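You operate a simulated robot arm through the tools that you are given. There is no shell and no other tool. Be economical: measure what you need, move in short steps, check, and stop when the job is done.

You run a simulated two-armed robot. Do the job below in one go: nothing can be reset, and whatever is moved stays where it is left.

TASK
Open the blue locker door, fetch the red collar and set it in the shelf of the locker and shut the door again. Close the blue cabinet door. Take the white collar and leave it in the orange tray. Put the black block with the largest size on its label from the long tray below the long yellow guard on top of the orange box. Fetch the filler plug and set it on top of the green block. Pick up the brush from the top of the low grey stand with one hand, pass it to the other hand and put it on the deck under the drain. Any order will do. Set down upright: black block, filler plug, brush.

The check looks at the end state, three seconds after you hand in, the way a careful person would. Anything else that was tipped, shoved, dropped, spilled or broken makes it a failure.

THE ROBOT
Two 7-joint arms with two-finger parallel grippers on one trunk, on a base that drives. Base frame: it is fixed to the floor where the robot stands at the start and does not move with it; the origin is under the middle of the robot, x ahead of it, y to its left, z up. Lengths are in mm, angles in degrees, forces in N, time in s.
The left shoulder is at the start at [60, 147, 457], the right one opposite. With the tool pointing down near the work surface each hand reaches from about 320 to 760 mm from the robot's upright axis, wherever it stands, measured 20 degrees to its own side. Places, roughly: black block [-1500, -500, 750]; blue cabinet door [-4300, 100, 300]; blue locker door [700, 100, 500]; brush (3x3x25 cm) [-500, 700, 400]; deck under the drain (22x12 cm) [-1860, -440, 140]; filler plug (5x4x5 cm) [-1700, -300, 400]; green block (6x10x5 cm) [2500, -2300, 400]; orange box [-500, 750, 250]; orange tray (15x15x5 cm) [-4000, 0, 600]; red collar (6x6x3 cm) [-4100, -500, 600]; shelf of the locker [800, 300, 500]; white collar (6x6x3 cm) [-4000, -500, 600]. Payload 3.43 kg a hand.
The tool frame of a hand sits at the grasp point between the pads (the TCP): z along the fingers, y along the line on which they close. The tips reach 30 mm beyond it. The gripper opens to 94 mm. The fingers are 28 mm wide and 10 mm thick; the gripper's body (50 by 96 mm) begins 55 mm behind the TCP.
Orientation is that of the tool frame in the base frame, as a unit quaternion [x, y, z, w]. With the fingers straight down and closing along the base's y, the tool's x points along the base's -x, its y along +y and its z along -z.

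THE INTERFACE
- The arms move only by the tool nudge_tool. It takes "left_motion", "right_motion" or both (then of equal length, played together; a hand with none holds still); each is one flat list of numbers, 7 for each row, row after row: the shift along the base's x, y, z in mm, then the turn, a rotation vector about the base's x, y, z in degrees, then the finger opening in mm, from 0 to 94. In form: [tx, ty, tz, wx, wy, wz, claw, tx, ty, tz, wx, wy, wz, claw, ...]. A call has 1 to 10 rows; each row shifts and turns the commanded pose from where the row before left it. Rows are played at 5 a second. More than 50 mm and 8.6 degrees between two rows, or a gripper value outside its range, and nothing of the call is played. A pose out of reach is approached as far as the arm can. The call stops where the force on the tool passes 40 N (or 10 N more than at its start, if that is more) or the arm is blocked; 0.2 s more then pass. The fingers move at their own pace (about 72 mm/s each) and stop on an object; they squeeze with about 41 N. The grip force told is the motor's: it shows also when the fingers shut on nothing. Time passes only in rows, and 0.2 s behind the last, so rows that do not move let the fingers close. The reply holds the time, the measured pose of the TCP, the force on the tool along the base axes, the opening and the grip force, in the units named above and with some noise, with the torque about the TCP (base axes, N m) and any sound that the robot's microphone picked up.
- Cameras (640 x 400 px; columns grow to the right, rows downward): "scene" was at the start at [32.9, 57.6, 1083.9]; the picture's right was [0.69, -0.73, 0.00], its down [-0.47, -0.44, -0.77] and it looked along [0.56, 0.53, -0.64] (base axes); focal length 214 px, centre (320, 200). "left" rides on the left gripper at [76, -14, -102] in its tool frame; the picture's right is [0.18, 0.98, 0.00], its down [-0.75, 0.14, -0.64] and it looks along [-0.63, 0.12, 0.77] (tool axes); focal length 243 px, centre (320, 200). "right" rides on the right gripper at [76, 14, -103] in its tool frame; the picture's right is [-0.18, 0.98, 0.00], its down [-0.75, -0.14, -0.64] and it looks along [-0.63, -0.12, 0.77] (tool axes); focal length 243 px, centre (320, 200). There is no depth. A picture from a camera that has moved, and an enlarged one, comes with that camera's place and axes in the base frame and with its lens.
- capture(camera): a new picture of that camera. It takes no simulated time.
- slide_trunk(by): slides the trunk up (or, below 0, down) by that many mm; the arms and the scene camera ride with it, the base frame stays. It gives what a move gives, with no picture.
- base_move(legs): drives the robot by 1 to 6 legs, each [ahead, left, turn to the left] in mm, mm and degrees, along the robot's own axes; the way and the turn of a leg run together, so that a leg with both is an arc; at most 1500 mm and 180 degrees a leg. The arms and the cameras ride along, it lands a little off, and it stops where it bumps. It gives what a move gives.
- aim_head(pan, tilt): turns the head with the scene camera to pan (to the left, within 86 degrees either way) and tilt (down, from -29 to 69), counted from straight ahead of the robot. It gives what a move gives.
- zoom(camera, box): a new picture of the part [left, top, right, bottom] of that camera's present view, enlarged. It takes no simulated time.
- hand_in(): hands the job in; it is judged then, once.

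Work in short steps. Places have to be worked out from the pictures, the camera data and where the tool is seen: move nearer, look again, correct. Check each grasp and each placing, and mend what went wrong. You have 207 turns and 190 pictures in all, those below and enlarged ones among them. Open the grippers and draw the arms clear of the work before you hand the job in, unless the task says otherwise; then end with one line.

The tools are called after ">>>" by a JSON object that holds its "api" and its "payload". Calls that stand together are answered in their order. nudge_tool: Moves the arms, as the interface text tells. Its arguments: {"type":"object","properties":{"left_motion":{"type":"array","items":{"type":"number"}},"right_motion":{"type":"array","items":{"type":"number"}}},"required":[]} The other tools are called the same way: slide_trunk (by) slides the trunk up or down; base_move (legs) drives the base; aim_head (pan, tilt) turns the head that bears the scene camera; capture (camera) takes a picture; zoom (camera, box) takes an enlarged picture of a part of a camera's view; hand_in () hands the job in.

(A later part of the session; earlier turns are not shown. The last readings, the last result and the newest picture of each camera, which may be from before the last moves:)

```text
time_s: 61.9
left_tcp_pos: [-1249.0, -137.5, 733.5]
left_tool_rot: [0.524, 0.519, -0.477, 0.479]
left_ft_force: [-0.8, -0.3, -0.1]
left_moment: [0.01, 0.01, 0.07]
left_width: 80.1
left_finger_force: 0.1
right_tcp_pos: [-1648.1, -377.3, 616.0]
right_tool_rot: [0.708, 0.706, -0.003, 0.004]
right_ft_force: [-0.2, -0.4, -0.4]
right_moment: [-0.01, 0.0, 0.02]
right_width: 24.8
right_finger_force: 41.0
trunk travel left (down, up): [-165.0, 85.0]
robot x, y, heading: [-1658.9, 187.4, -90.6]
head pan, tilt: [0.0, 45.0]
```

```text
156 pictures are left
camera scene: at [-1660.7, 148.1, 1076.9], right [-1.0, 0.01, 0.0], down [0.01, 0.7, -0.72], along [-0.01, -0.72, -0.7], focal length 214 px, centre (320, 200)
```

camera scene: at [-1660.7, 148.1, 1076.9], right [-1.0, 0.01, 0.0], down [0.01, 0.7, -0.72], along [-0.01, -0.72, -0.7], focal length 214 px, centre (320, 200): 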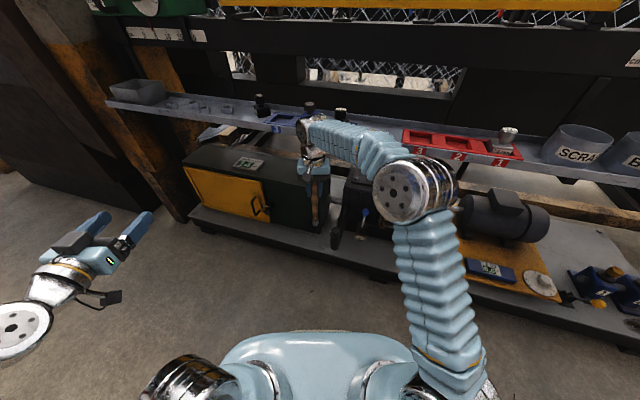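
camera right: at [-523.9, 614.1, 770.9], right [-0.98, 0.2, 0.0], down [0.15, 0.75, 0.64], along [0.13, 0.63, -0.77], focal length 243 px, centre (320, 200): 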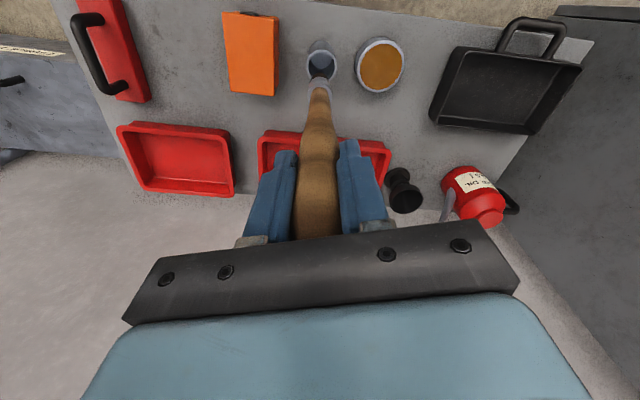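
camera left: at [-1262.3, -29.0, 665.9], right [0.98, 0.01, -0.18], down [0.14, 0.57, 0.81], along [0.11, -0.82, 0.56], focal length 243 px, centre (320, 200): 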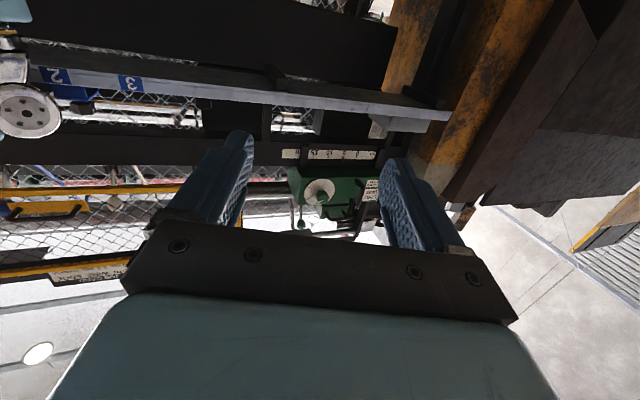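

Row too long; I shorten the steps.

>>> {"api": "nudge_tool", "payload": {"left_motion": [-40, 0, -24, -1, 0, 0, 80, -40, 0, -24, -1, 0, 0, 80, -40, 0, -24, -1, 0, 0, 80, -40, 0, -24, -1, 0, 0, 80, -40, -10, -24, -1, 0, 0, 80, -40, -18, -20, 0, 0, 0, 80, -40, -20, -20, 0, 0, 0, 80, -40, -20, -20, 0, 0, 0, 80, -40, -25, -10, 0, 0, 0, 80, -35, -25, -10, 0, 0, 0, 80]}}

>>> {"api": "capture", "payload": {"camera": "left"}}

>>> {"api": "capture", "payload": {"camera": "scene"}}

```text
time_s: 64.1
left_tcp_pos: [-1472.5, -370.8, 649.9]
left_tool_rot: [0.502, 0.498, -0.498, 0.502]
left_ft_force: [0.4, 0.1, 0.1]
left_moment: [-0.01, 0.0, -0.01]
left_width: 79.9
left_finger_force: 0.1
left hand out of reach, approached as far as the arm can: row 1, 2, 3, 4, 5, 6, 7
right_tcp_pos: [-1647.9, -376.2, 616.8]
right_tool_rot: [0.707, 0.707, -0.002, 0.003]
right_ft_force: [0.3, -0.2, 0.3]
right_moment: [-0.01, 0.01, -0.03]
right_width: 24.8
right_finger_force: 41.2
trunk travel left (down, up): [-165.0, 85.0]
robot x, y, heading: [-1660.7, 186.9, -90.5]
head pan, tilt: [0.0, 45.0]
```

```text
155 pictures are left
camera left: at [-1484.9, -268.3, 572.7], right [0.98, 0.0, -0.18], down [0.13, 0.64, 0.75], along [0.11, -0.77, 0.63], focal length 243 px, centre (320, 200)
```

left: 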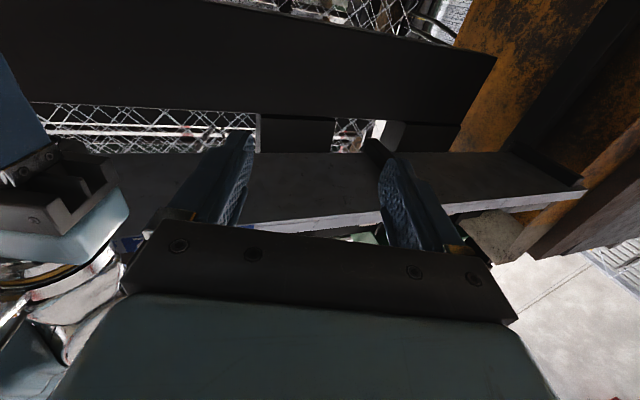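

```text
154 pictures are left
camera scene: at [-1660.4, 148.0, 1077.0], right [-1.0, 0.01, 0.0], down [0.01, 0.7, -0.72], along [0.0, -0.72, -0.7], focal length 214 px, centre (320, 200)
```

scene: 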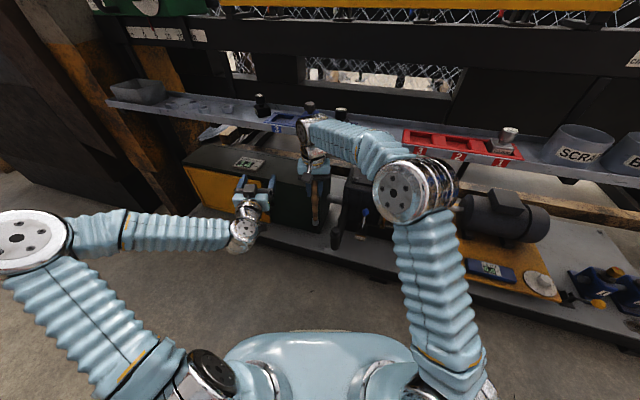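

Left is at (-1472,-371,650). I yaw it 45° to the right and lower it to a pre-grasp diagonal from the brush at z≈520.

>>> {"api": "nudge_tool", "payload": {"left_motion": [0, 12, -30, 0, 0, -7.5, 80, 0, 12, -30, 0, 0, -7.5, 80, -20, 12, -30, 0, 0, -7.5, 80, -25, 12, -30, 0, 0, -7.5, 80, -30, 10, -5, 0, 0, -7.5, 80, -30, 7, -5, 0, 0, -7.5, 80]}}

>>> {"api": "capture", "payload": {"camera": "left"}}

>>> {"api": "zoom", "payload": {"camera": "scene", "box": [200, 100, 400, 260]}}

```text
time_s: 65.5
left_tcp_pos: [-1574.9, -307.0, 518.5]
left_tool_rot: [0.656, 0.266, -0.651, 0.274]
left_ft_force: [-0.4, 0.5, -0.1]
left_moment: [0.0, -0.05, 0.01]
left_width: 79.9
left_finger_force: 0.1
right_tcp_pos: [-1647.5, -376.9, 615.7]
right_tool_rot: [0.707, 0.707, -0.002, 0.004]
right_ft_force: [0.1, 0.5, -0.7]
right_moment: [-0.01, 0.01, 0.04]
right_width: 25.0
right_finger_force: 40.5
trunk travel left (down, up): [-165.0, 85.0]
robot x, y, heading: [-1655.6, 187.6, -90.6]
head pan, tilt: [0.0, 45.0]
```

```text
153 pictures are left
camera left: at [-1511.3, -224.9, 441.0], right [0.7, -0.7, -0.17], down [0.54, 0.36, 0.76], along [-0.47, -0.62, 0.63], focal length 243 px, centre (320, 200)
```

left: 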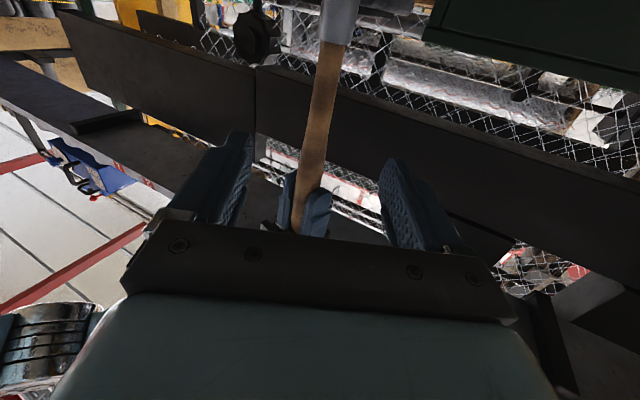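

```text
2.50 times, centred on (300, 180) of scene
camera zoom: at [-1660.3, 147.8, 1076.9], right [-1.0, 0.01, 0.0], down [0.01, 0.7, -0.72], along [0.0, -0.72, -0.7], focal length 536 px, centre (370, 250)
```

zoom: 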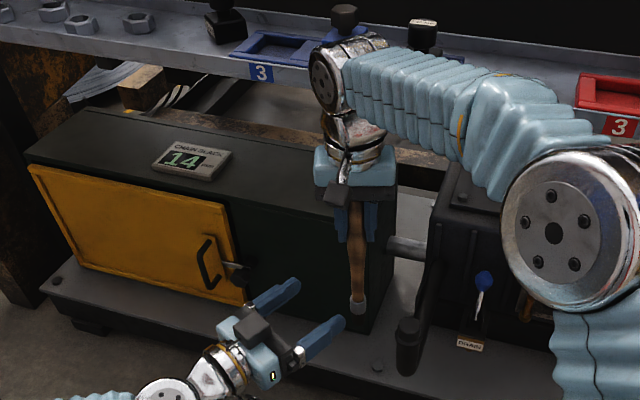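

The brush is centred in the left jaw's path. I advance 100 mm and close the left.

>>> {"api": "nudge_tool", "payload": {"left_motion": [-24, -23.5, 0, 0, 0, 0, 80, -24, -23.5, 0, 0, 0, 0, 80, -24, -23.5, 0, 0, 0, 0, 80, 0, 0, 0, 0, 0, 0, 0, 0, 0, 0, 0, 0, 0, 0, 0, 0, 0, 0, 0, 0, 0]}}

>>> {"api": "capture", "payload": {"camera": "left"}}

```text
time_s: 66.9
left_tcp_pos: [-1647.3, -375.2, 519.1]
left_tool_rot: [0.657, 0.265, -0.65, 0.275]
left_ft_force: [1.9, -7.0, 1.3]
left_moment: [0.21, 0.09, 0.08]
left_width: 25.7
left_finger_force: 41.0
right_tcp_pos: [-1647.3, -376.7, 615.5]
right_tool_rot: [0.707, 0.707, -0.002, 0.004]
right_ft_force: [-3.4, 7.6, -1.0]
right_moment: [0.46, 0.15, -0.09]
right_width: 25.1
right_finger_force: 41.2
trunk travel left (down, up): [-165.0, 85.0]
robot x, y, heading: [-1660.9, 190.0, -90.7]
head pan, tilt: [0.0, 45.0]
```

```text
151 pictures are left
camera left: at [-1583.0, -295.6, 441.7], right [0.7, -0.7, -0.17], down [0.54, 0.36, 0.76], along [-0.47, -0.62, 0.63], focal length 243 px, centre (320, 200)
```

left: 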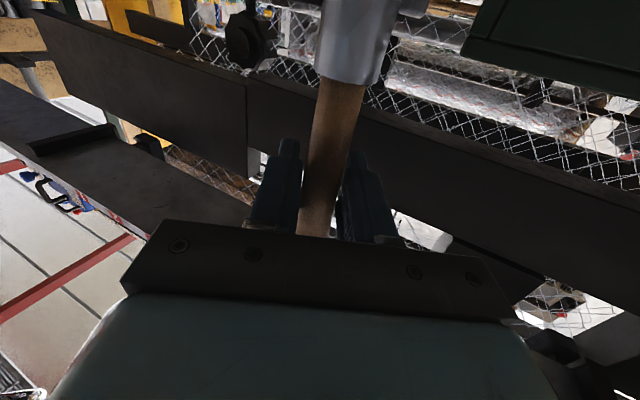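

Both hands hold it. Release right and raise it clear.

>>> {"api": "nudge_tool", "payload": {"right_motion": [0, 0, 0, 0, 0, 0, 70, 0, 0, 0, 0, 0, 0, 70, 0, 0, 30, 0, 0, 0, 70, 0, 0, 40, 0, 0, 0, 70, 0, 0, 40, 0, 0, 0, 70, -20, 20, 30, 0, 0, 0, 70, -30, 30, 10, 0, 0, 0, 70, -30, 35, 0, 0, 0, 0, 70]}}

>>> {"api": "capture", "payload": {"camera": "scene"}}

>>> {"api": "capture", "payload": {"camera": "left"}}

```text
time_s: 67.9
left_tcp_pos: [-1645.4, -381.7, 513.6]
left_tool_rot: [0.658, 0.27, -0.649, 0.271]
left_ft_force: [0.3, -0.3, -0.2]
left_moment: [-0.04, 0.03, 0.0]
left_width: 25.4
left_finger_force: 41.3
right_tcp_pos: [-1643.3, -378.6, 662.1]
right_tool_rot: [0.706, 0.708, 0.005, -0.01]
right_ft_force: [0.9, 28.9, -5.3]
right_moment: [-3.75, 0.22, -0.21]
right_width: 69.6
right_finger_force: 0.0
trunk travel left (down, up): [-165.0, 85.0]
robot x, y, heading: [-1660.9, 185.6, -90.3]
head pan, tilt: [0.0, 45.0]
stopped in row 4 (right hand): the force on the tool passed its limit at 149 N (the readings are from after the stop); the commanded pose is now the measured one
```

```text
150 pictures are left
camera scene: at [-1657.9, 137.0, 1077.5], right [-1.0, 0.01, 0.0], down [0.0, 0.71, -0.71], along [-0.01, -0.71, -0.71], focal length 214 px, centre (320, 200)
```

scene: 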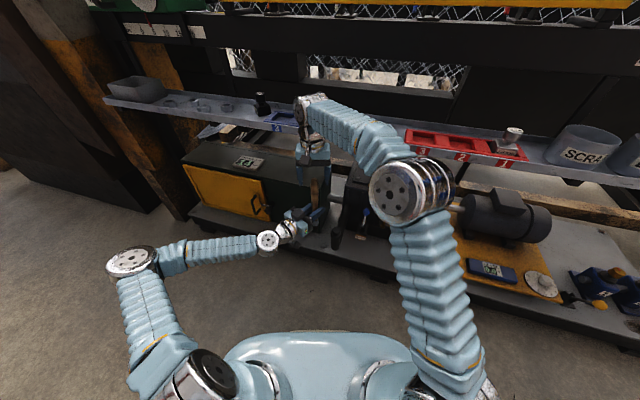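

```text
149 pictures are left
camera left: at [-1581.2, -298.8, 436.9], right [0.7, -0.69, -0.18], down [0.54, 0.35, 0.76], along [-0.47, -0.63, 0.62], focal length 243 px, centre (320, 200)
```

left: 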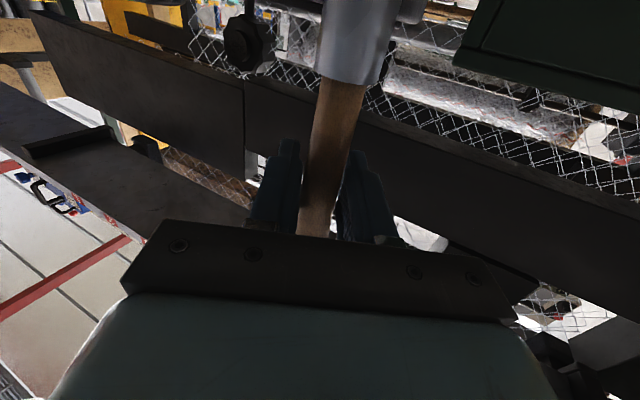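

The right wrist hit the ledge edge while rising. I draw it back toward the robot (+y) first, with the fingers straddling the brush top in the opening clear... brush top ≈655, so I check zoom first.

>>> {"api": "zoom", "payload": {"camera": "scene", "box": [230, 80, 430, 250]}}

>>> {"api": "capture", "payload": {"camera": "right"}}

```text
2.35 times, centred on (330, 165) of scene
camera zoom: at [-1657.9, 137.0, 1077.5], right [-1.0, 0.01, 0.0], down [0.0, 0.71, -0.71], along [-0.01, -0.71, -0.71], focal length 505 px, centre (296, 282)
```

zoom: 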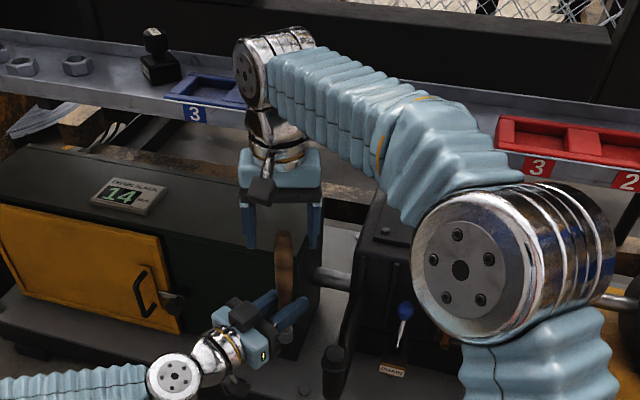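

```text
147 pictures are left
camera right: at [-1627.8, -305.8, 766.3], right [0.98, -0.18, -0.01], down [-0.14, -0.77, 0.63], along [-0.12, -0.62, -0.78], focal length 243 px, centre (320, 200)
```

right: 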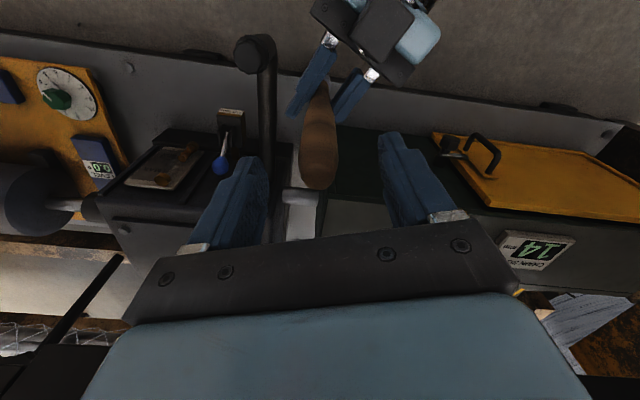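

Right fingers straddle the handle along x, so moving +y is free. I retract the right hand that way, then up and to its side.

>>> {"api": "nudge_tool", "payload": {"right_motion": [0, 15, 0, 0, 0, 0, 80, 0, 35, 0, 0, 0, 0, 80, 0, 40, 10, 0, 0, 0, 80, 0, 40, 20, 0, 0, 0, 80, -20, 30, 30, 0, 0, 0, 80, -40, 10, 20, 0, 0, 0, 80, -45, 0, 0, 0, 0, 0, 80, -45, 0, 0, 0, 0, 0, 80]}}

>>> {"api": "aim_head", "payload": {"pan": 0, "tilt": 35}}

>>> {"api": "capture", "payload": {"camera": "scene"}}

>>> {"api": "zoom", "payload": {"camera": "scene", "box": [220, 100, 420, 225]}}

```text
time_s: 69.7
left_tcp_pos: [-1645.1, -382.1, 510.9]
left_tool_rot: [0.657, 0.271, -0.649, 0.271]
left_ft_force: [0.0, 0.7, 1.0]
left_moment: [-0.02, 0.03, -0.01]
left_width: 25.8
left_finger_force: 40.8
right_tcp_pos: [-1793.2, -210.5, 740.9]
right_tool_rot: [0.707, 0.707, 0.005, -0.008]
right_ft_force: [-0.2, -0.6, -0.7]
right_moment: [-0.02, 0.02, 0.04]
right_width: 79.8
right_finger_force: 0.0
trunk travel left (down, up): [-165.0, 85.0]
robot x, y, heading: [-1659.9, 188.1, -90.1]
head pan, tilt: [0.0, 45.0]
```

```text
time_s: 70.4
left_tcp_pos: [-1644.4, -381.5, 510.5]
left_tool_rot: [0.657, 0.27, -0.649, 0.271]
left_ft_force: [-0.4, 0.5, -0.4]
left_moment: [0.05, 0.01, 0.01]
left_width: 26.0
left_finger_force: 40.9
right_tcp_pos: [-1793.7, -213.4, 741.0]
right_tool_rot: [0.708, 0.706, 0.005, -0.009]
right_ft_force: [-0.1, -0.4, 0.1]
right_moment: [0.02, 0.0, 0.01]
right_width: 80.1
right_finger_force: 0.0
trunk travel left (down, up): [-165.0, 85.0]
robot x, y, heading: [-1662.5, 188.1, -90.4]
head pan, tilt: [0.0, 35.0]
```

```text
146 pictures are left
camera scene: at [-1658.2, 128.3, 1091.1], right [-1.0, 0.01, 0.0], down [0.0, 0.57, -0.82], along [-0.01, -0.82, -0.57], focal length 214 px, centre (320, 200)
```

scene: 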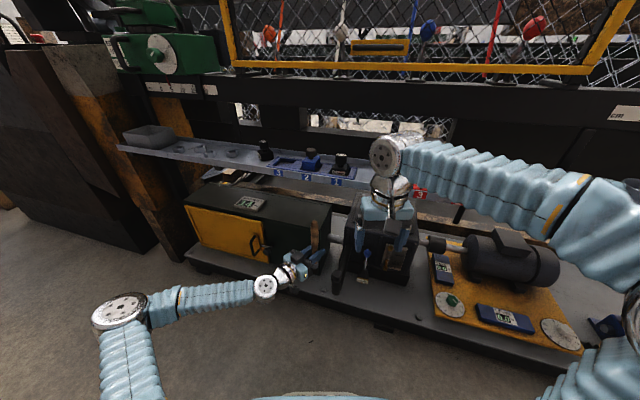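

```text
3.20 times, centred on (320, 162) of scene
camera zoom: at [-1658.2, 128.3, 1091.1], right [-1.0, 0.01, 0.0], down [0.0, 0.57, -0.82], along [-0.01, -0.82, -0.57], focal length 686 px, centre (320, 320)
```

zoom: 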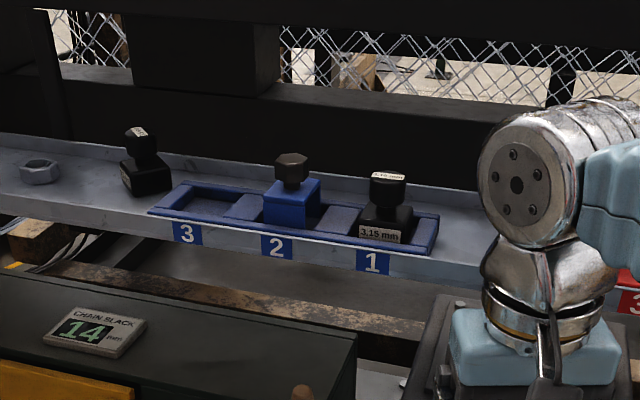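

Tray blocks stand undisturbed: slot 1 black "3.15 mm", slot 2 blue, and another black block beside the holder. Now I look closely at the deck area below the drain.

>>> {"api": "zoom", "payload": {"camera": "scene", "box": [300, 220, 460, 345]}}

>>> {"api": "capture", "payload": {"camera": "right"}}

```text
3.20 times, centred on (380, 282) of scene
camera zoom: at [-1658.2, 128.3, 1091.1], right [-1.0, 0.01, 0.0], down [0.0, 0.57, -0.82], along [-0.01, -0.82, -0.57], focal length 686 px, centre (128, -64)
```

zoom: 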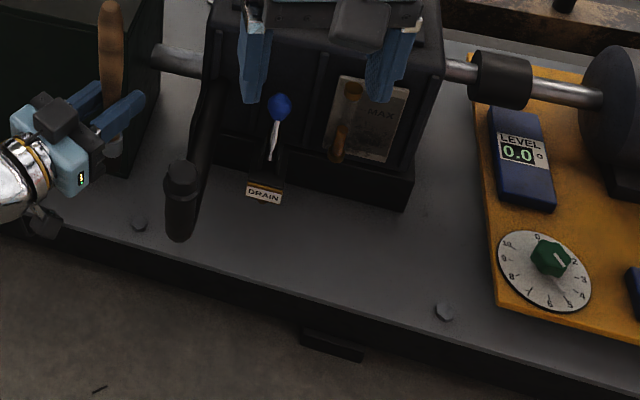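

```text
143 pictures are left
camera right: at [-1778.8, -137.7, 844.7], right [0.98, -0.19, -0.01], down [-0.14, -0.77, 0.63], along [-0.12, -0.62, -0.78], focal length 243 px, centre (320, 200)
```

right: 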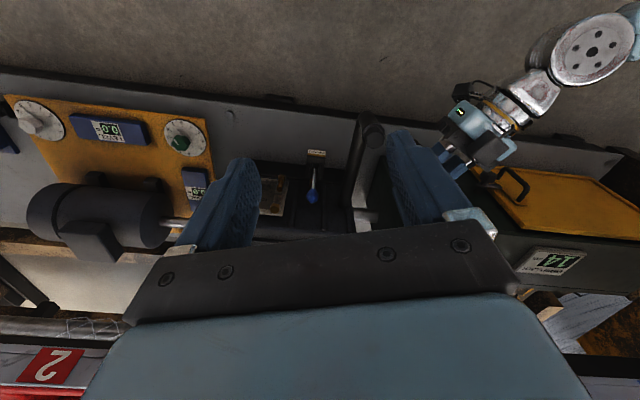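

The crank grip sticks out to about (-1725,-317,367), so I must place from straight ahead. I back up and sidestep so the left shoulder faces x≈-1860.

>>> {"api": "base_move", "payload": {"legs": [[-170, 0, 0], [0, -345, 0]]}}

>>> {"api": "nudge_tool", "payload": {"left_motion": [10, -5, -5, 0, 0, 7.5, 0, 10, -5, -10, 0, 0, 7.5, 0, 10, -5, -10, 0, 0, 7.5, 0, 10, -5, -10, 0, 0, 7.5, 0, 10, -5, -10, 0, 0, 7.5, 0, 10, -5, -10, 0, 0, 7.5, 0], "right_motion": [-20, 0, 10, 0, 0, 0, 80, -20, 0, 10, 0, 0, 0, 80, -20, 0, 10, 0, 0, 0, 80, -20, 0, 10, 0, 0, 0, 80, 0, 0, 0, 0, 0, 0, 80, 0, 0, 0, 0, 0, 0, 80]}}

>>> {"api": "capture", "payload": {"camera": "scene"}}

>>> {"api": "capture", "payload": {"camera": "left"}}

```text
time_s: 73.7
left_tcp_pos: [-1990.9, -211.4, 510.0]
left_tool_rot: [0.657, 0.271, -0.649, 0.271]
left_ft_force: [0.2, 1.5, 0.5]
left_moment: [-0.01, 0.03, 0.01]
left_width: 25.9
left_finger_force: 40.9
right_tcp_pos: [-2139.3, -41.0, 740.6]
right_tool_rot: [0.708, 0.707, 0.005, -0.009]
right_ft_force: [-0.2, 0.2, -0.3]
right_moment: [0.0, 0.0, 0.0]
right_width: 79.8
right_finger_force: 0.1
trunk travel left (down, up): [-165.0, 85.0]
robot x, y, heading: [-2000.0, 357.1, -90.6]
head pan, tilt: [0.0, 35.0]
```

```text
time_s: 75.1
left_tcp_pos: [-1868.8, -223.2, 469.4]
left_tool_rot: [0.504, 0.501, -0.496, 0.498]
left_ft_force: [0.3, -0.2, -0.1]
left_moment: [0.05, 0.01, 0.02]
left_width: 25.8
left_finger_force: 41.2
left hand out of reach, approached as far as the arm can: row 3, 4, 5, 6
right_tcp_pos: [-2219.5, -40.6, 780.3]
right_tool_rot: [0.708, 0.706, 0.006, -0.009]
right_ft_force: [0.5, -0.3, 0.5]
right_moment: [0.01, 0.03, 0.01]
right_width: 80.0
right_finger_force: 0.0
trunk travel left (down, up): [-165.0, 85.0]
robot x, y, heading: [-2001.6, 359.2, -90.3]
head pan, tilt: [0.0, 35.0]
```

```text
142 pictures are left
camera scene: at [-2003.5, 299.9, 1091.1], right [-1.0, 0.01, 0.0], down [0.0, 0.57, -0.82], along [-0.01, -0.82, -0.57], focal length 214 px, centre (320, 200)
```

scene: 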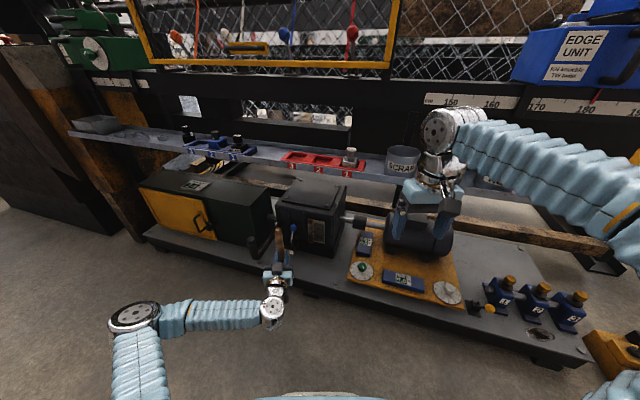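

```text
141 pictures are left
camera left: at [-1882.3, -121.2, 392.8], right [0.98, 0.0, -0.18], down [0.14, 0.63, 0.76], along [0.11, -0.77, 0.62], focal length 243 px, centre (320, 200)
```

left: 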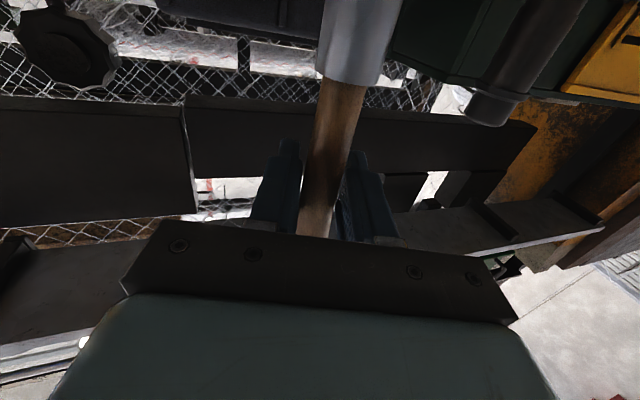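

Lower the brush to TCP z≈305 before driving in, then check.

>>> {"api": "nudge_tool", "payload": {"left_motion": [-3, 0, -33, 0, 0, 0, 0, -4, 0, -33, 0, 0, 0, 0, -4, 0, -33, 0, 0, 0, 0, -4, 0, -33, 0, 0, 0, 0, -4, 0, -33, 0, 0, 0, 0]}}

>>> {"api": "base_move", "payload": {"legs": [[150, 0, 0]]}}

>>> {"api": "aim_head", "payload": {"pan": 15, "tilt": 45}}

>>> {"api": "zoom", "payload": {"camera": "scene", "box": [180, 130, 440, 292]}}

```text
time_s: 76.3
left_tcp_pos: [-1816.0, -207.4, 344.1]
left_tool_rot: [0.504, 0.502, -0.496, 0.498]
left_ft_force: [0.1, 0.2, 0.3]
left_moment: [-0.03, -0.02, -0.01]
left_width: 25.8
left_finger_force: 41.3
left hand out of reach, approached as far as the arm can: row 1, 2, 3, 4, 5
right_tcp_pos: [-2219.8, -40.1, 779.5]
right_tool_rot: [0.707, 0.707, 0.005, -0.008]
right_ft_force: [-0.3, -0.7, 1.0]
right_moment: [0.01, 0.03, 0.02]
right_width: 80.0
right_finger_force: 0.0
trunk travel left (down, up): [-165.0, 85.0]
robot x, y, heading: [-2009.0, 357.7, -90.4]
head pan, tilt: [0.0, 35.0]
```

```text
time_s: 77.7
left_tcp_pos: [-1817.5, -356.6, 344.9]
left_tool_rot: [0.505, 0.501, -0.496, 0.497]
left_ft_force: [-1.0, 0.3, 1.4]
left_moment: [0.02, -0.02, 0.01]
left_width: 26.0
left_finger_force: 41.1
right_tcp_pos: [-2221.8, -191.0, 780.0]
right_tool_rot: [0.708, 0.706, 0.005, -0.008]
right_ft_force: [-0.3, -0.3, -0.1]
right_moment: [0.0, 0.01, -0.03]
right_width: 80.1
right_finger_force: 0.1
trunk travel left (down, up): [-165.0, 85.0]
robot x, y, heading: [-2003.4, 205.6, -90.3]
head pan, tilt: [0.0, 35.0]
```

```text
time_s: 78.5
left_tcp_pos: [-1819.8, -357.3, 343.8]
left_tool_rot: [0.506, 0.501, -0.496, 0.497]
left_ft_force: [0.3, 0.1, 0.4]
left_moment: [-0.01, 0.01, -0.03]
left_width: 26.0
left_finger_force: 41.1
right_tcp_pos: [-2221.5, -190.9, 780.3]
right_tool_rot: [0.707, 0.707, 0.005, -0.009]
right_ft_force: [0.3, -0.6, -0.5]
right_moment: [0.01, 0.0, 0.01]
right_width: 80.1
right_finger_force: 0.0
trunk travel left (down, up): [-165.0, 85.0]
robot x, y, heading: [-2007.0, 210.6, -90.8]
head pan, tilt: [15.0, 45.0]
```

```text
2.46 times, centred on (310, 211) of scene
camera zoom: at [-1983.5, 159.6, 1076.4], right [-0.97, -0.25, 0.0], down [-0.18, 0.68, -0.71], along [0.18, -0.68, -0.71], focal length 528 px, centre (345, 173)
```

zoom: 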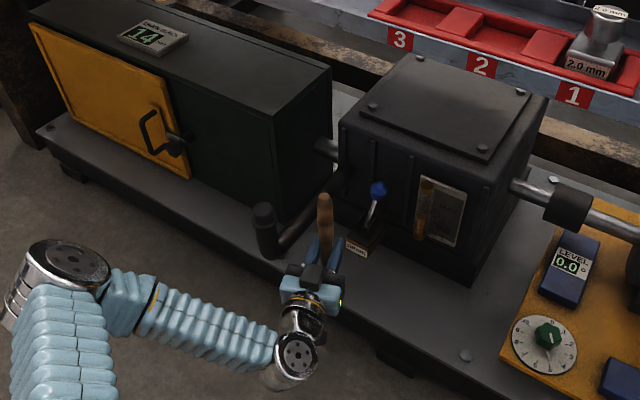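

The hand drifted to x=-1819 from reach limits. I now move to (-1888,-432,300) by the arm.

>>> {"api": "nudge_tool", "payload": {"left_motion": [-14, -15, -8, 0, 0, 0, 0, -14, -15, -8, 0, 0, 0, 0, -14, -15, -8, 0, 0, 0, 0, -14, -15, -8, 0, 0, 0, 0, -14, -15, -8, 0, 0, 0, 0]}}

>>> {"api": "zoom", "payload": {"camera": "scene", "box": [240, 160, 400, 260]}}

>>> {"api": "capture", "payload": {"camera": "left"}}

```text
time_s: 79.7
left_tcp_pos: [-1813.4, -396.0, 356.1]
left_tool_rot: [0.507, 0.501, -0.495, 0.496]
left_ft_force: [0.5, -0.4, -0.4]
left_moment: [0.02, 0.02, 0.0]
left_width: 25.8
left_finger_force: 40.7
left hand out of reach, approached as far as the arm can: row 1, 2, 3, 4, 5
right_tcp_pos: [-2220.8, -190.6, 780.3]
right_tool_rot: [0.708, 0.706, 0.004, -0.008]
right_ft_force: [0.4, -0.3, 0.6]
right_moment: [0.01, 0.03, 0.03]
right_width: 80.1
right_finger_force: 0.1
trunk travel left (down, up): [-165.0, 85.0]
robot x, y, heading: [-2007.1, 211.6, -90.6]
head pan, tilt: [15.0, 45.0]
```

```text
4.00 times, centred on (320, 210) of scene
camera zoom: at [-1983.5, 159.6, 1076.3], right [-0.97, -0.25, 0.0], down [-0.18, 0.68, -0.71], along [0.18, -0.68, -0.71], focal length 858 px, centre (320, 160)
```

zoom: 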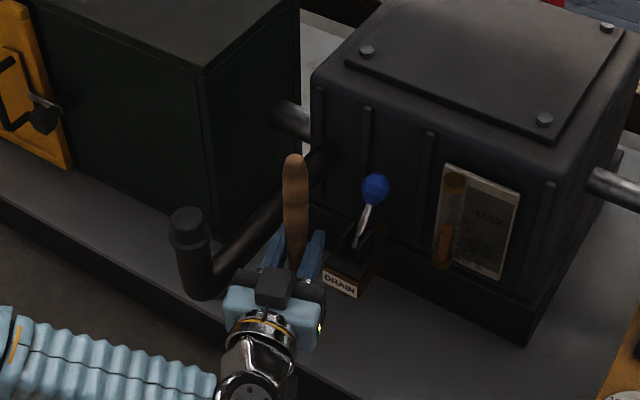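

```text
138 pictures are left
camera left: at [-1826.9, -293.4, 280.4], right [0.98, 0.0, -0.18], down [0.14, 0.63, 0.76], along [0.11, -0.78, 0.62], focal length 243 px, centre (320, 200)
```

left: 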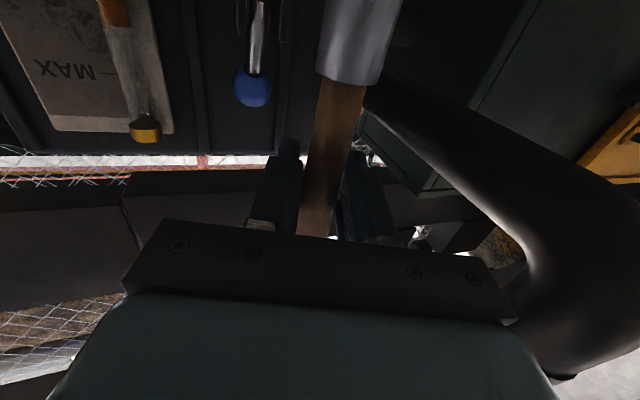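

The arm can't get lower in this pose, so I position with the base and trunk instead: sidestep right 75, ahead 36, trunk down in steps.

>>> {"api": "base_move", "payload": {"legs": [[0, -75, 0], [36, 0, 0]]}}

>>> {"api": "slide_trunk", "payload": {"by": -60}}

>>> {"api": "zoom", "payload": {"camera": "scene", "box": [220, 150, 380, 250]}}

>>> {"api": "capture", "payload": {"camera": "left"}}

```text
time_s: 80.6
left_tcp_pos: [-1856.8, -394.9, 356.1]
left_tool_rot: [0.505, 0.502, -0.496, 0.497]
left_ft_force: [0.4, 0.4, 0.0]
left_moment: [-0.01, -0.01, -0.01]
left_width: 25.8
left_finger_force: 40.8
right_tcp_pos: [-2258.0, -182.6, 781.7]
right_tool_rot: [0.704, 0.71, 0.01, -0.01]
right_ft_force: [11.1, 14.9, 4.6]
right_moment: [-0.34, 0.43, -0.63]
right_width: 74.1
right_finger_force: 0.0
trunk travel left (down, up): [-165.0, 85.0]
robot x, y, heading: [-2049.5, 210.9, -90.4]
head pan, tilt: [15.0, 45.0]
stopped in leg 1: the force on the tool passed its limit at 52 N (the readings are from after the stop); the commanded pose is now the measured one
```

```text
time_s: 81.1
left_tcp_pos: [-1857.0, -394.4, 334.6]
left_tool_rot: [0.506, 0.501, -0.496, 0.497]
left_ft_force: [-0.1, 0.3, -0.7]
left_moment: [0.0, -0.02, 0.0]
left_width: 25.9
left_finger_force: 40.9
right_tcp_pos: [-2259.0, -183.0, 760.5]
right_tool_rot: [0.705, 0.709, 0.012, -0.011]
right_ft_force: [5.7, 21.1, -5.2]
right_moment: [-0.73, -0.04, -0.99]
right_width: 76.3
right_finger_force: 0.1
trunk travel left (down, up): [-144.0, 106.0]
robot x, y, heading: [-2046.8, 211.9, -90.5]
head pan, tilt: [15.0, 45.0]
stopped: the force on the tool passed its limit at 43 N (the readings are from after the stop); the commanded pose is now the measured one
```

```text
4.00 times, centred on (300, 200) of scene
camera zoom: at [-2026.3, 162.3, 1054.9], right [-0.97, -0.25, 0.0], down [-0.18, 0.68, -0.71], along [0.18, -0.69, -0.71], focal length 858 px, centre (400, 200)
```

zoom: 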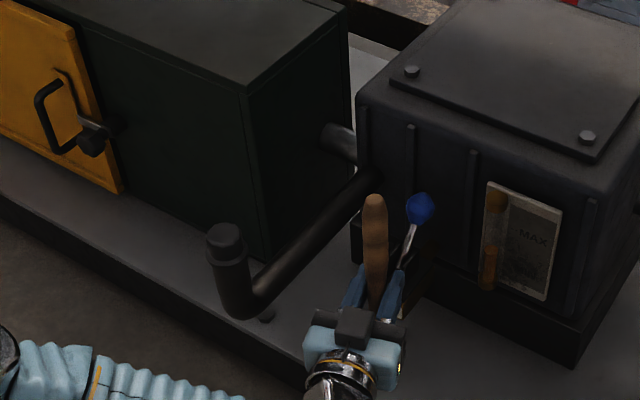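

```text
136 pictures are left
camera left: at [-1870.0, -291.8, 259.3], right [0.98, 0.0, -0.18], down [0.14, 0.63, 0.76], along [0.11, -0.78, 0.62], focal length 243 px, centre (320, 200)
```

left: 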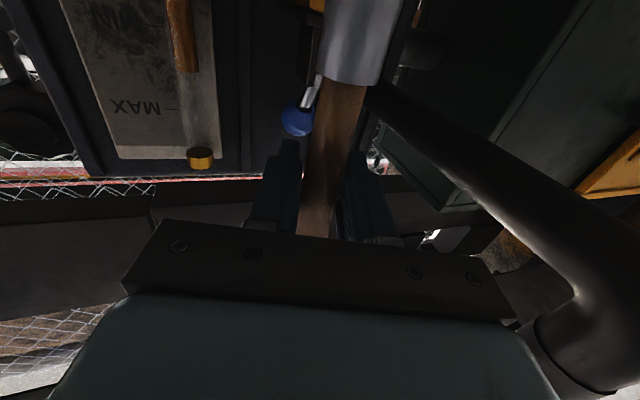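

The right hand is touching something at (-2258,-183,760). I look there.

>>> {"api": "capture", "payload": {"camera": "right"}}

>>> {"api": "aim_head", "payload": {"pan": -30, "tilt": 30}}

>>> {"api": "capture", "payload": {"camera": "scene"}}

```text
135 pictures are left
camera right: at [-2244.1, -109.8, 864.9], right [0.98, -0.18, 0.0], down [-0.14, -0.77, 0.62], along [-0.11, -0.61, -0.79], focal length 243 px, centre (320, 200)
```

right: 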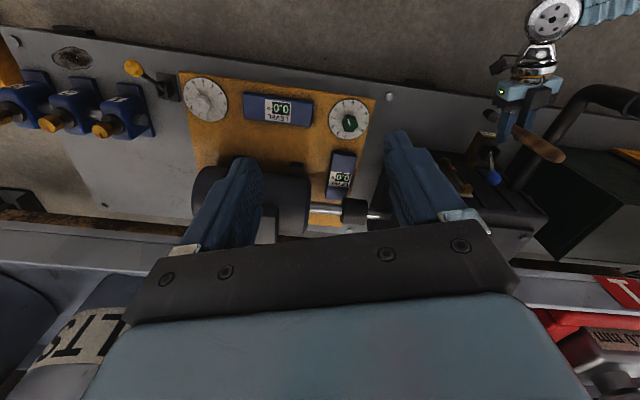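

```text
time_s: 82.2
left_tcp_pos: [-1857.8, -394.9, 337.2]
left_tool_rot: [0.505, 0.501, -0.496, 0.498]
left_ft_force: [0.1, 0.5, -0.5]
left_moment: [-0.02, -0.02, 0.0]
left_width: 26.0
left_finger_force: 41.2
right_tcp_pos: [-2259.5, -183.4, 761.6]
right_tool_rot: [0.705, 0.709, 0.011, -0.01]
right_ft_force: [8.2, 36.8, -20.6]
right_moment: [-1.02, -0.79, -1.81]
right_width: 75.3
right_finger_force: 0.0
trunk travel left (down, up): [-144.0, 106.0]
robot x, y, heading: [-2045.7, 213.5, -90.5]
head pan, tilt: [-30.0, 30.0]
```

```text
134 pictures are left
camera scene: at [-2092.8, 163.4, 1078.1], right [-0.86, 0.51, 0.0], down [0.25, 0.43, -0.87], along [-0.44, -0.75, -0.5], focal length 214 px, centre (320, 200)
```

scene: 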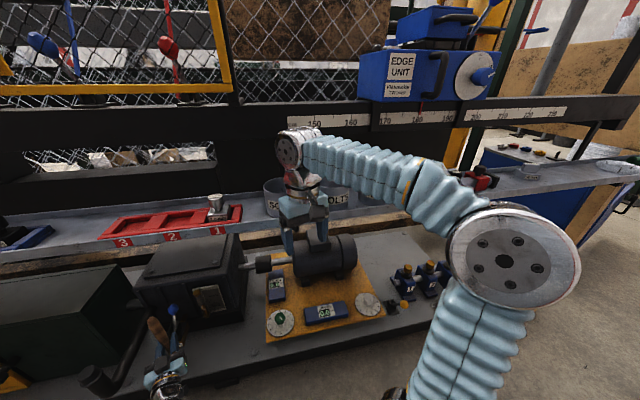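

I zoom in around the right hand to find what it touches.

>>> {"api": "zoom", "payload": {"camera": "scene", "box": [240, 110, 400, 260]}}

```text
2.67 times, centred on (320, 185) of scene
camera zoom: at [-2092.8, 163.4, 1078.1], right [-0.86, 0.51, 0.0], down [0.25, 0.43, -0.87], along [-0.44, -0.75, -0.5], focal length 572 px, centre (320, 240)
```

zoom: 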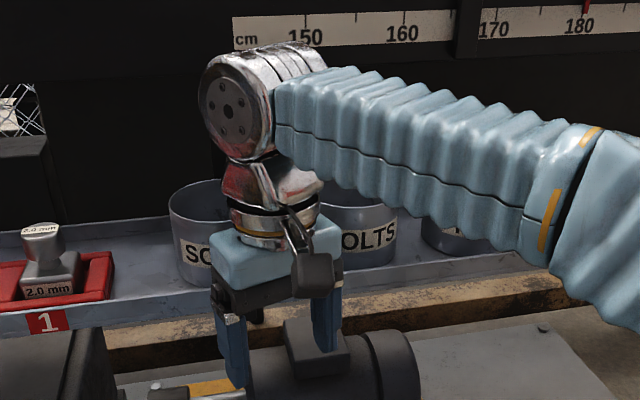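

No obvious contact visible; I draw the right hand back toward the robot and watch the force.

>>> {"api": "nudge_tool", "payload": {"right_motion": [5, 15, 0, 0, 0, 0, 80, 5, 15, 5, 0, 0, 0, 80, 5, 20, 10, 0, 0, 0, 80]}}

>>> {"api": "capture", "payload": {"camera": "right"}}

```text
time_s: 83.0
left_tcp_pos: [-1857.9, -395.2, 333.9]
left_tool_rot: [0.506, 0.501, -0.496, 0.497]
left_ft_force: [0.4, -0.5, -0.8]
left_moment: [0.02, -0.03, -0.01]
left_width: 26.1
left_finger_force: 41.1
right_tcp_pos: [-2243.7, -135.5, 775.3]
right_tool_rot: [0.705, 0.709, 0.011, -0.009]
right_ft_force: [-0.3, 0.0, -0.2]
right_moment: [0.02, 0.01, 0.03]
right_width: 80.0
right_finger_force: 0.1
trunk travel left (down, up): [-144.0, 106.0]
robot x, y, heading: [-2045.2, 208.9, -90.4]
head pan, tilt: [-30.0, 30.0]
```

```text
132 pictures are left
camera right: at [-2229.8, -61.8, 880.2], right [0.98, -0.18, 0.0], down [-0.14, -0.77, 0.62], along [-0.11, -0.61, -0.78], focal length 243 px, centre (320, 200)
```

right: 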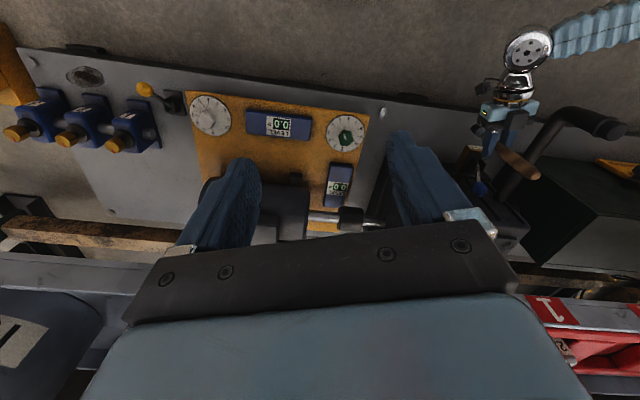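

Now I see: the whole machine is angled ~23° to my axes, so the bins were close and the hand touched one. Right hand is clear. Lower the trunk 50, then drive ahead ~30 and look.

>>> {"api": "slide_trunk", "payload": {"by": -50}}

>>> {"api": "base_move", "payload": {"legs": [[32, 0, 0]]}}

>>> {"api": "aim_head", "payload": {"pan": 20, "tilt": 45}}

>>> {"api": "zoom", "payload": {"camera": "scene", "box": [220, 150, 400, 262]}}

>>> {"api": "capture", "payload": {"camera": "left"}}

```text
time_s: 84.0
left_tcp_pos: [-1857.9, -395.5, 284.9]
left_tool_rot: [0.505, 0.502, -0.495, 0.497]
left_ft_force: [0.2, 0.0, -0.3]
left_moment: [0.01, 0.01, -0.02]
left_width: 25.8
left_finger_force: 40.6
right_tcp_pos: [-2243.9, -133.9, 725.7]
right_tool_rot: [0.705, 0.709, 0.01, -0.01]
right_ft_force: [0.1, -0.6, -0.1]
right_moment: [0.01, -0.01, 0.01]
right_width: 79.8
right_finger_force: 0.0
trunk travel left (down, up): [-94.0, 156.0]
robot x, y, heading: [-2049.7, 211.1, -90.3]
head pan, tilt: [-30.0, 30.0]
```

```text
time_s: 84.8
left_tcp_pos: [-1857.9, -427.2, 285.2]
left_tool_rot: [0.506, 0.502, -0.496, 0.497]
left_ft_force: [0.3, -0.2, 0.0]
left_moment: [-0.03, 0.0, -0.03]
left_width: 25.8
left_finger_force: 41.1
right_tcp_pos: [-2245.2, -166.8, 726.5]
right_tool_rot: [0.705, 0.709, 0.011, -0.01]
right_ft_force: [0.5, 0.0, -0.8]
right_moment: [0.01, 0.02, -0.01]
right_width: 79.8
right_finger_force: 0.2
trunk travel left (down, up): [-94.0, 156.0]
robot x, y, heading: [-2047.6, 178.4, -90.5]
head pan, tilt: [-30.0, 30.0]
```

```text
time_s: 86.0
left_tcp_pos: [-1857.2, -426.3, 284.8]
left_tool_rot: [0.505, 0.502, -0.496, 0.497]
left_ft_force: [0.1, -0.4, 0.5]
left_moment: [0.01, -0.02, 0.0]
left_width: 26.2
left_finger_force: 41.2
right_tcp_pos: [-2243.5, -165.7, 725.6]
right_tool_rot: [0.705, 0.709, 0.01, -0.01]
right_ft_force: [-0.2, 0.2, 0.3]
right_moment: [0.03, -0.01, -0.02]
right_width: 80.2
right_finger_force: 0.1
trunk travel left (down, up): [-94.0, 156.0]
robot x, y, heading: [-2048.2, 177.7, -90.5]
head pan, tilt: [20.0, 45.0]
```

```text
3.56 times, centred on (310, 206) of scene
camera zoom: at [-2020.1, 131.0, 1005.6], right [-0.94, -0.33, 0.0], down [-0.24, 0.67, -0.71], along [0.24, -0.67, -0.71], focal length 763 px, centre (356, 179)
```

zoom: 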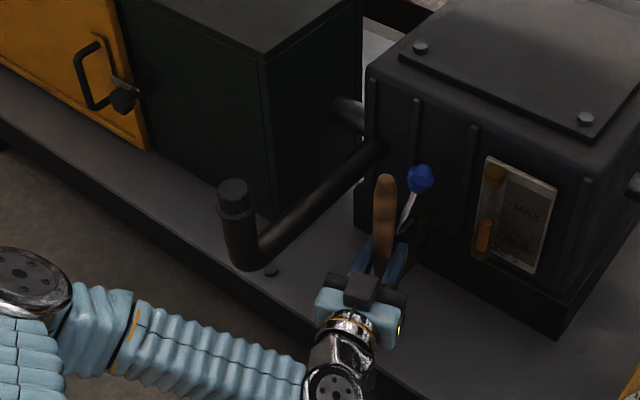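

```text
130 pictures are left
camera left: at [-1870.2, -323.9, 209.5], right [0.98, 0.0, -0.18], down [0.14, 0.63, 0.76], along [0.11, -0.78, 0.62], focal length 243 px, centre (320, 200)
```

left: 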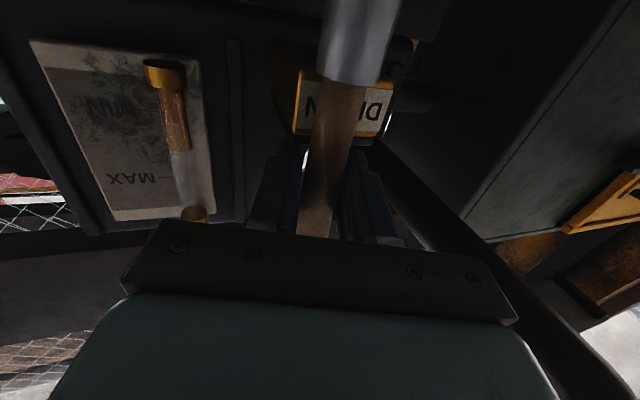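

The brush hangs right before the DRAIN label. Lower gently in steps until contact.

>>> {"api": "slide_trunk", "payload": {"by": -18}}

>>> {"api": "slide_trunk", "payload": {"by": -7}}

>>> {"api": "slide_trunk", "payload": {"by": -5}}

>>> {"api": "zoom", "payload": {"camera": "scene", "box": [260, 180, 380, 255]}}

```text
time_s: 86.4
left_tcp_pos: [-1858.4, -428.5, 284.2]
left_tool_rot: [-0.5, -0.496, 0.503, -0.502]
left_ft_force: [0.4, 1.4, 11.0]
left_moment: [-0.13, 0.18, -0.06]
left_width: 26.2
left_finger_force: 41.0
right_tcp_pos: [-2245.6, -165.5, 715.2]
right_tool_rot: [0.704, 0.71, 0.011, -0.009]
right_ft_force: [0.6, 0.0, 0.5]
right_moment: [-0.02, 0.01, 0.0]
right_width: 79.9
right_finger_force: 0.1
trunk travel left (down, up): [-85.0, 165.0]
robot x, y, heading: [-2050.4, 180.5, -90.3]
head pan, tilt: [20.0, 45.0]
stopped: the force on the tool passed its limit at 52 N (the readings are from after the stop); the commanded pose is now the measured one
```

```text
time_s: 86.9
left_tcp_pos: [-1857.4, -428.6, 284.4]
left_tool_rot: [-0.496, -0.495, 0.505, -0.504]
left_ft_force: [0.6, 2.4, 11.4]
left_moment: [-0.12, 0.21, 0.02]
left_width: 25.7
left_finger_force: 41.2
right_tcp_pos: [-2244.8, -165.0, 711.1]
right_tool_rot: [0.705, 0.709, 0.01, -0.009]
right_ft_force: [-0.1, 0.1, 0.0]
right_moment: [-0.03, 0.01, 0.0]
right_width: 80.1
right_finger_force: 0.0
trunk travel left (down, up): [-80.0, 170.0]
robot x, y, heading: [-2048.7, 181.2, -90.4]
head pan, tilt: [20.0, 45.0]
stopped: the force on the tool passed its limit at 47 N (the readings are from after the stop); the commanded pose is now the measured one
```

```text
time_s: 87.3
left_tcp_pos: [-1857.6, -428.9, 282.5]
left_tool_rot: [-0.493, -0.492, 0.509, -0.506]
left_ft_force: [3.2, 13.6, 12.2]
left_moment: [-0.06, 0.22, -0.13]
left_width: 25.7
left_finger_force: 41.5
right_tcp_pos: [-2244.9, -166.1, 707.1]
right_tool_rot: [0.704, 0.71, 0.011, -0.008]
right_ft_force: [-0.4, 0.7, 1.6]
right_moment: [0.0, 0.04, 0.02]
right_width: 80.2
right_finger_force: 0.1
trunk travel left (down, up): [-75.0, 175.0]
robot x, y, heading: [-2048.7, 181.7, -90.4]
head pan, tilt: [20.0, 45.0]
stopped: the force on the tool passed its limit at 43 N (the readings are from after the stop); the commanded pose is now the measured one
```

```text
5.33 times, centred on (320, 218) of scene
camera zoom: at [-2020.1, 132.6, 987.0], right [-0.94, -0.34, 0.0], down [-0.24, 0.67, -0.71], along [0.24, -0.67, -0.71], focal length 1144 px, centre (320, 107)
```

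zoom: 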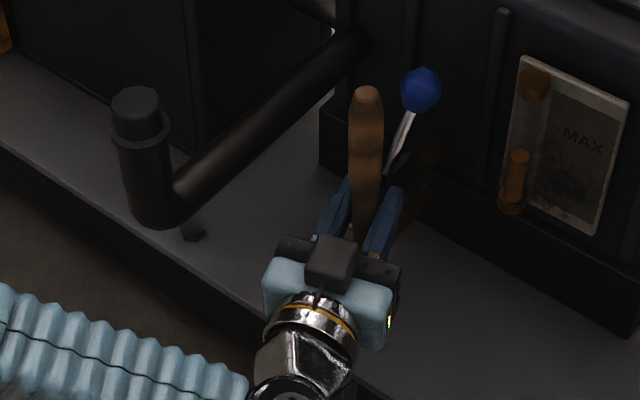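

Contact with the deck (z≈165). I relieve the push by raising the trunk 5 mm and see the tool's pitch.

>>> {"api": "slide_trunk", "payload": {"by": 5}}

>>> {"api": "capture", "payload": {"camera": "left"}}

```text
time_s: 87.9
left_tcp_pos: [-1857.5, -428.6, 285.2]
left_tool_rot: [-0.494, -0.494, 0.506, -0.505]
left_ft_force: [-0.6, 5.8, -2.2]
left_moment: [0.16, -0.11, -0.08]
left_width: 25.9
left_finger_force: 41.4
right_tcp_pos: [-2244.0, -166.5, 711.8]
right_tool_rot: [0.705, 0.709, 0.011, -0.009]
right_ft_force: [-0.1, 0.8, -0.4]
right_moment: [0.04, 0.05, 0.02]
right_width: 79.9
right_finger_force: 0.0
trunk travel left (down, up): [-80.0, 170.0]
robot x, y, heading: [-2046.1, 181.0, -90.2]
head pan, tilt: [20.0, 45.0]
```

```text
128 pictures are left
camera left: at [-1871.4, -329.0, 206.1], right [0.98, -0.01, -0.18], down [0.14, 0.66, 0.74], along [0.12, -0.75, 0.65], focal length 243 px, centre (320, 200)
```

left: 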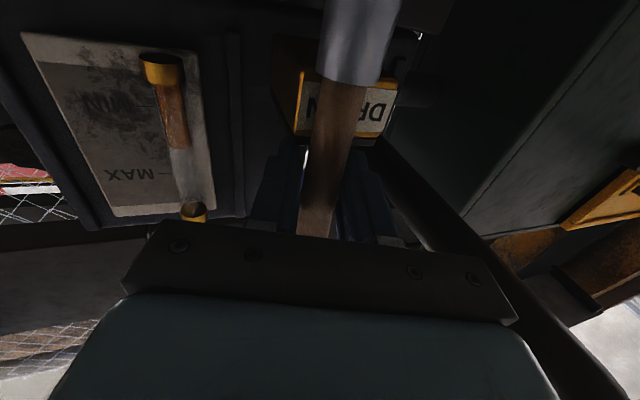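

Pitch off by only ~1.4°. I lower 3 mm until light contact and open the fingers slowly, then check it stands.

>>> {"api": "slide_trunk", "payload": {"by": -3}}

>>> {"api": "nudge_tool", "payload": {"left_motion": [0, 0, 0, 0, 0, 0, 32, 0, 0, 0, 0, 0, 0, 38, 0, 0, 0, 0, 0, 0, 46, 0, 0, 0, 0, 0, 0, 46]}}

>>> {"api": "capture", "payload": {"camera": "left"}}

>>> {"api": "zoom", "payload": {"camera": "scene", "box": [260, 180, 380, 255]}}

```text
time_s: 88.4
left_tcp_pos: [-1858.2, -428.3, 285.0]
left_tool_rot: [-0.493, -0.493, 0.507, -0.506]
left_ft_force: [1.9, 16.7, 7.6]
left_moment: [-0.01, 0.08, -0.16]
left_width: 25.9
left_finger_force: 40.9
right_tcp_pos: [-2244.8, -165.7, 710.2]
right_tool_rot: [0.705, 0.709, 0.011, -0.01]
right_ft_force: [0.3, 0.5, -0.2]
right_moment: [0.01, 0.03, 0.03]
right_width: 80.3
right_finger_force: 0.1
trunk travel left (down, up): [-77.0, 173.0]
robot x, y, heading: [-2046.8, 178.7, -90.4]
head pan, tilt: [20.0, 45.0]
```

```text
time_s: 89.4
left_tcp_pos: [-1857.8, -430.0, 283.5]
left_tool_rot: [-0.495, -0.494, 0.507, -0.505]
left_ft_force: [-0.1, -0.7, -0.6]
left_moment: [-0.01, 0.03, -0.01]
left_width: 46.3
left_finger_force: 0.1
right_tcp_pos: [-2244.2, -166.5, 709.0]
right_tool_rot: [0.705, 0.709, 0.01, -0.011]
right_ft_force: [-0.6, -0.3, -0.9]
right_moment: [0.0, 0.01, 0.03]
right_width: 79.8
right_finger_force: 0.0
trunk travel left (down, up): [-77.0, 173.0]
robot x, y, heading: [-2045.7, 177.0, -90.5]
head pan, tilt: [20.0, 45.0]
```

```text
127 pictures are left
camera left: at [-1871.6, -329.5, 204.0], right [0.98, -0.01, -0.18], down [0.14, 0.66, 0.74], along [0.12, -0.75, 0.65], focal length 243 px, centre (320, 200)
```

left: 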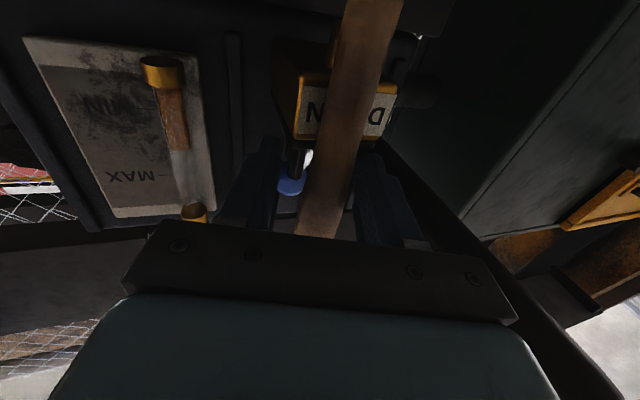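

```text
5.33 times, centred on (320, 218) of scene
camera zoom: at [-2019.9, 131.3, 989.1], right [-0.94, -0.34, 0.0], down [-0.24, 0.67, -0.71], along [0.24, -0.67, -0.71], focal length 1144 px, centre (320, 107)
```

zoom: 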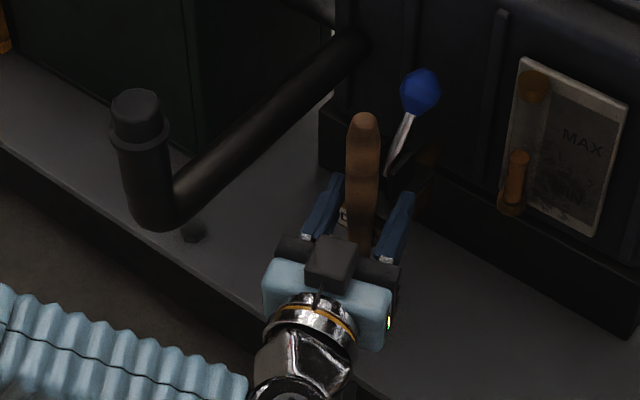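

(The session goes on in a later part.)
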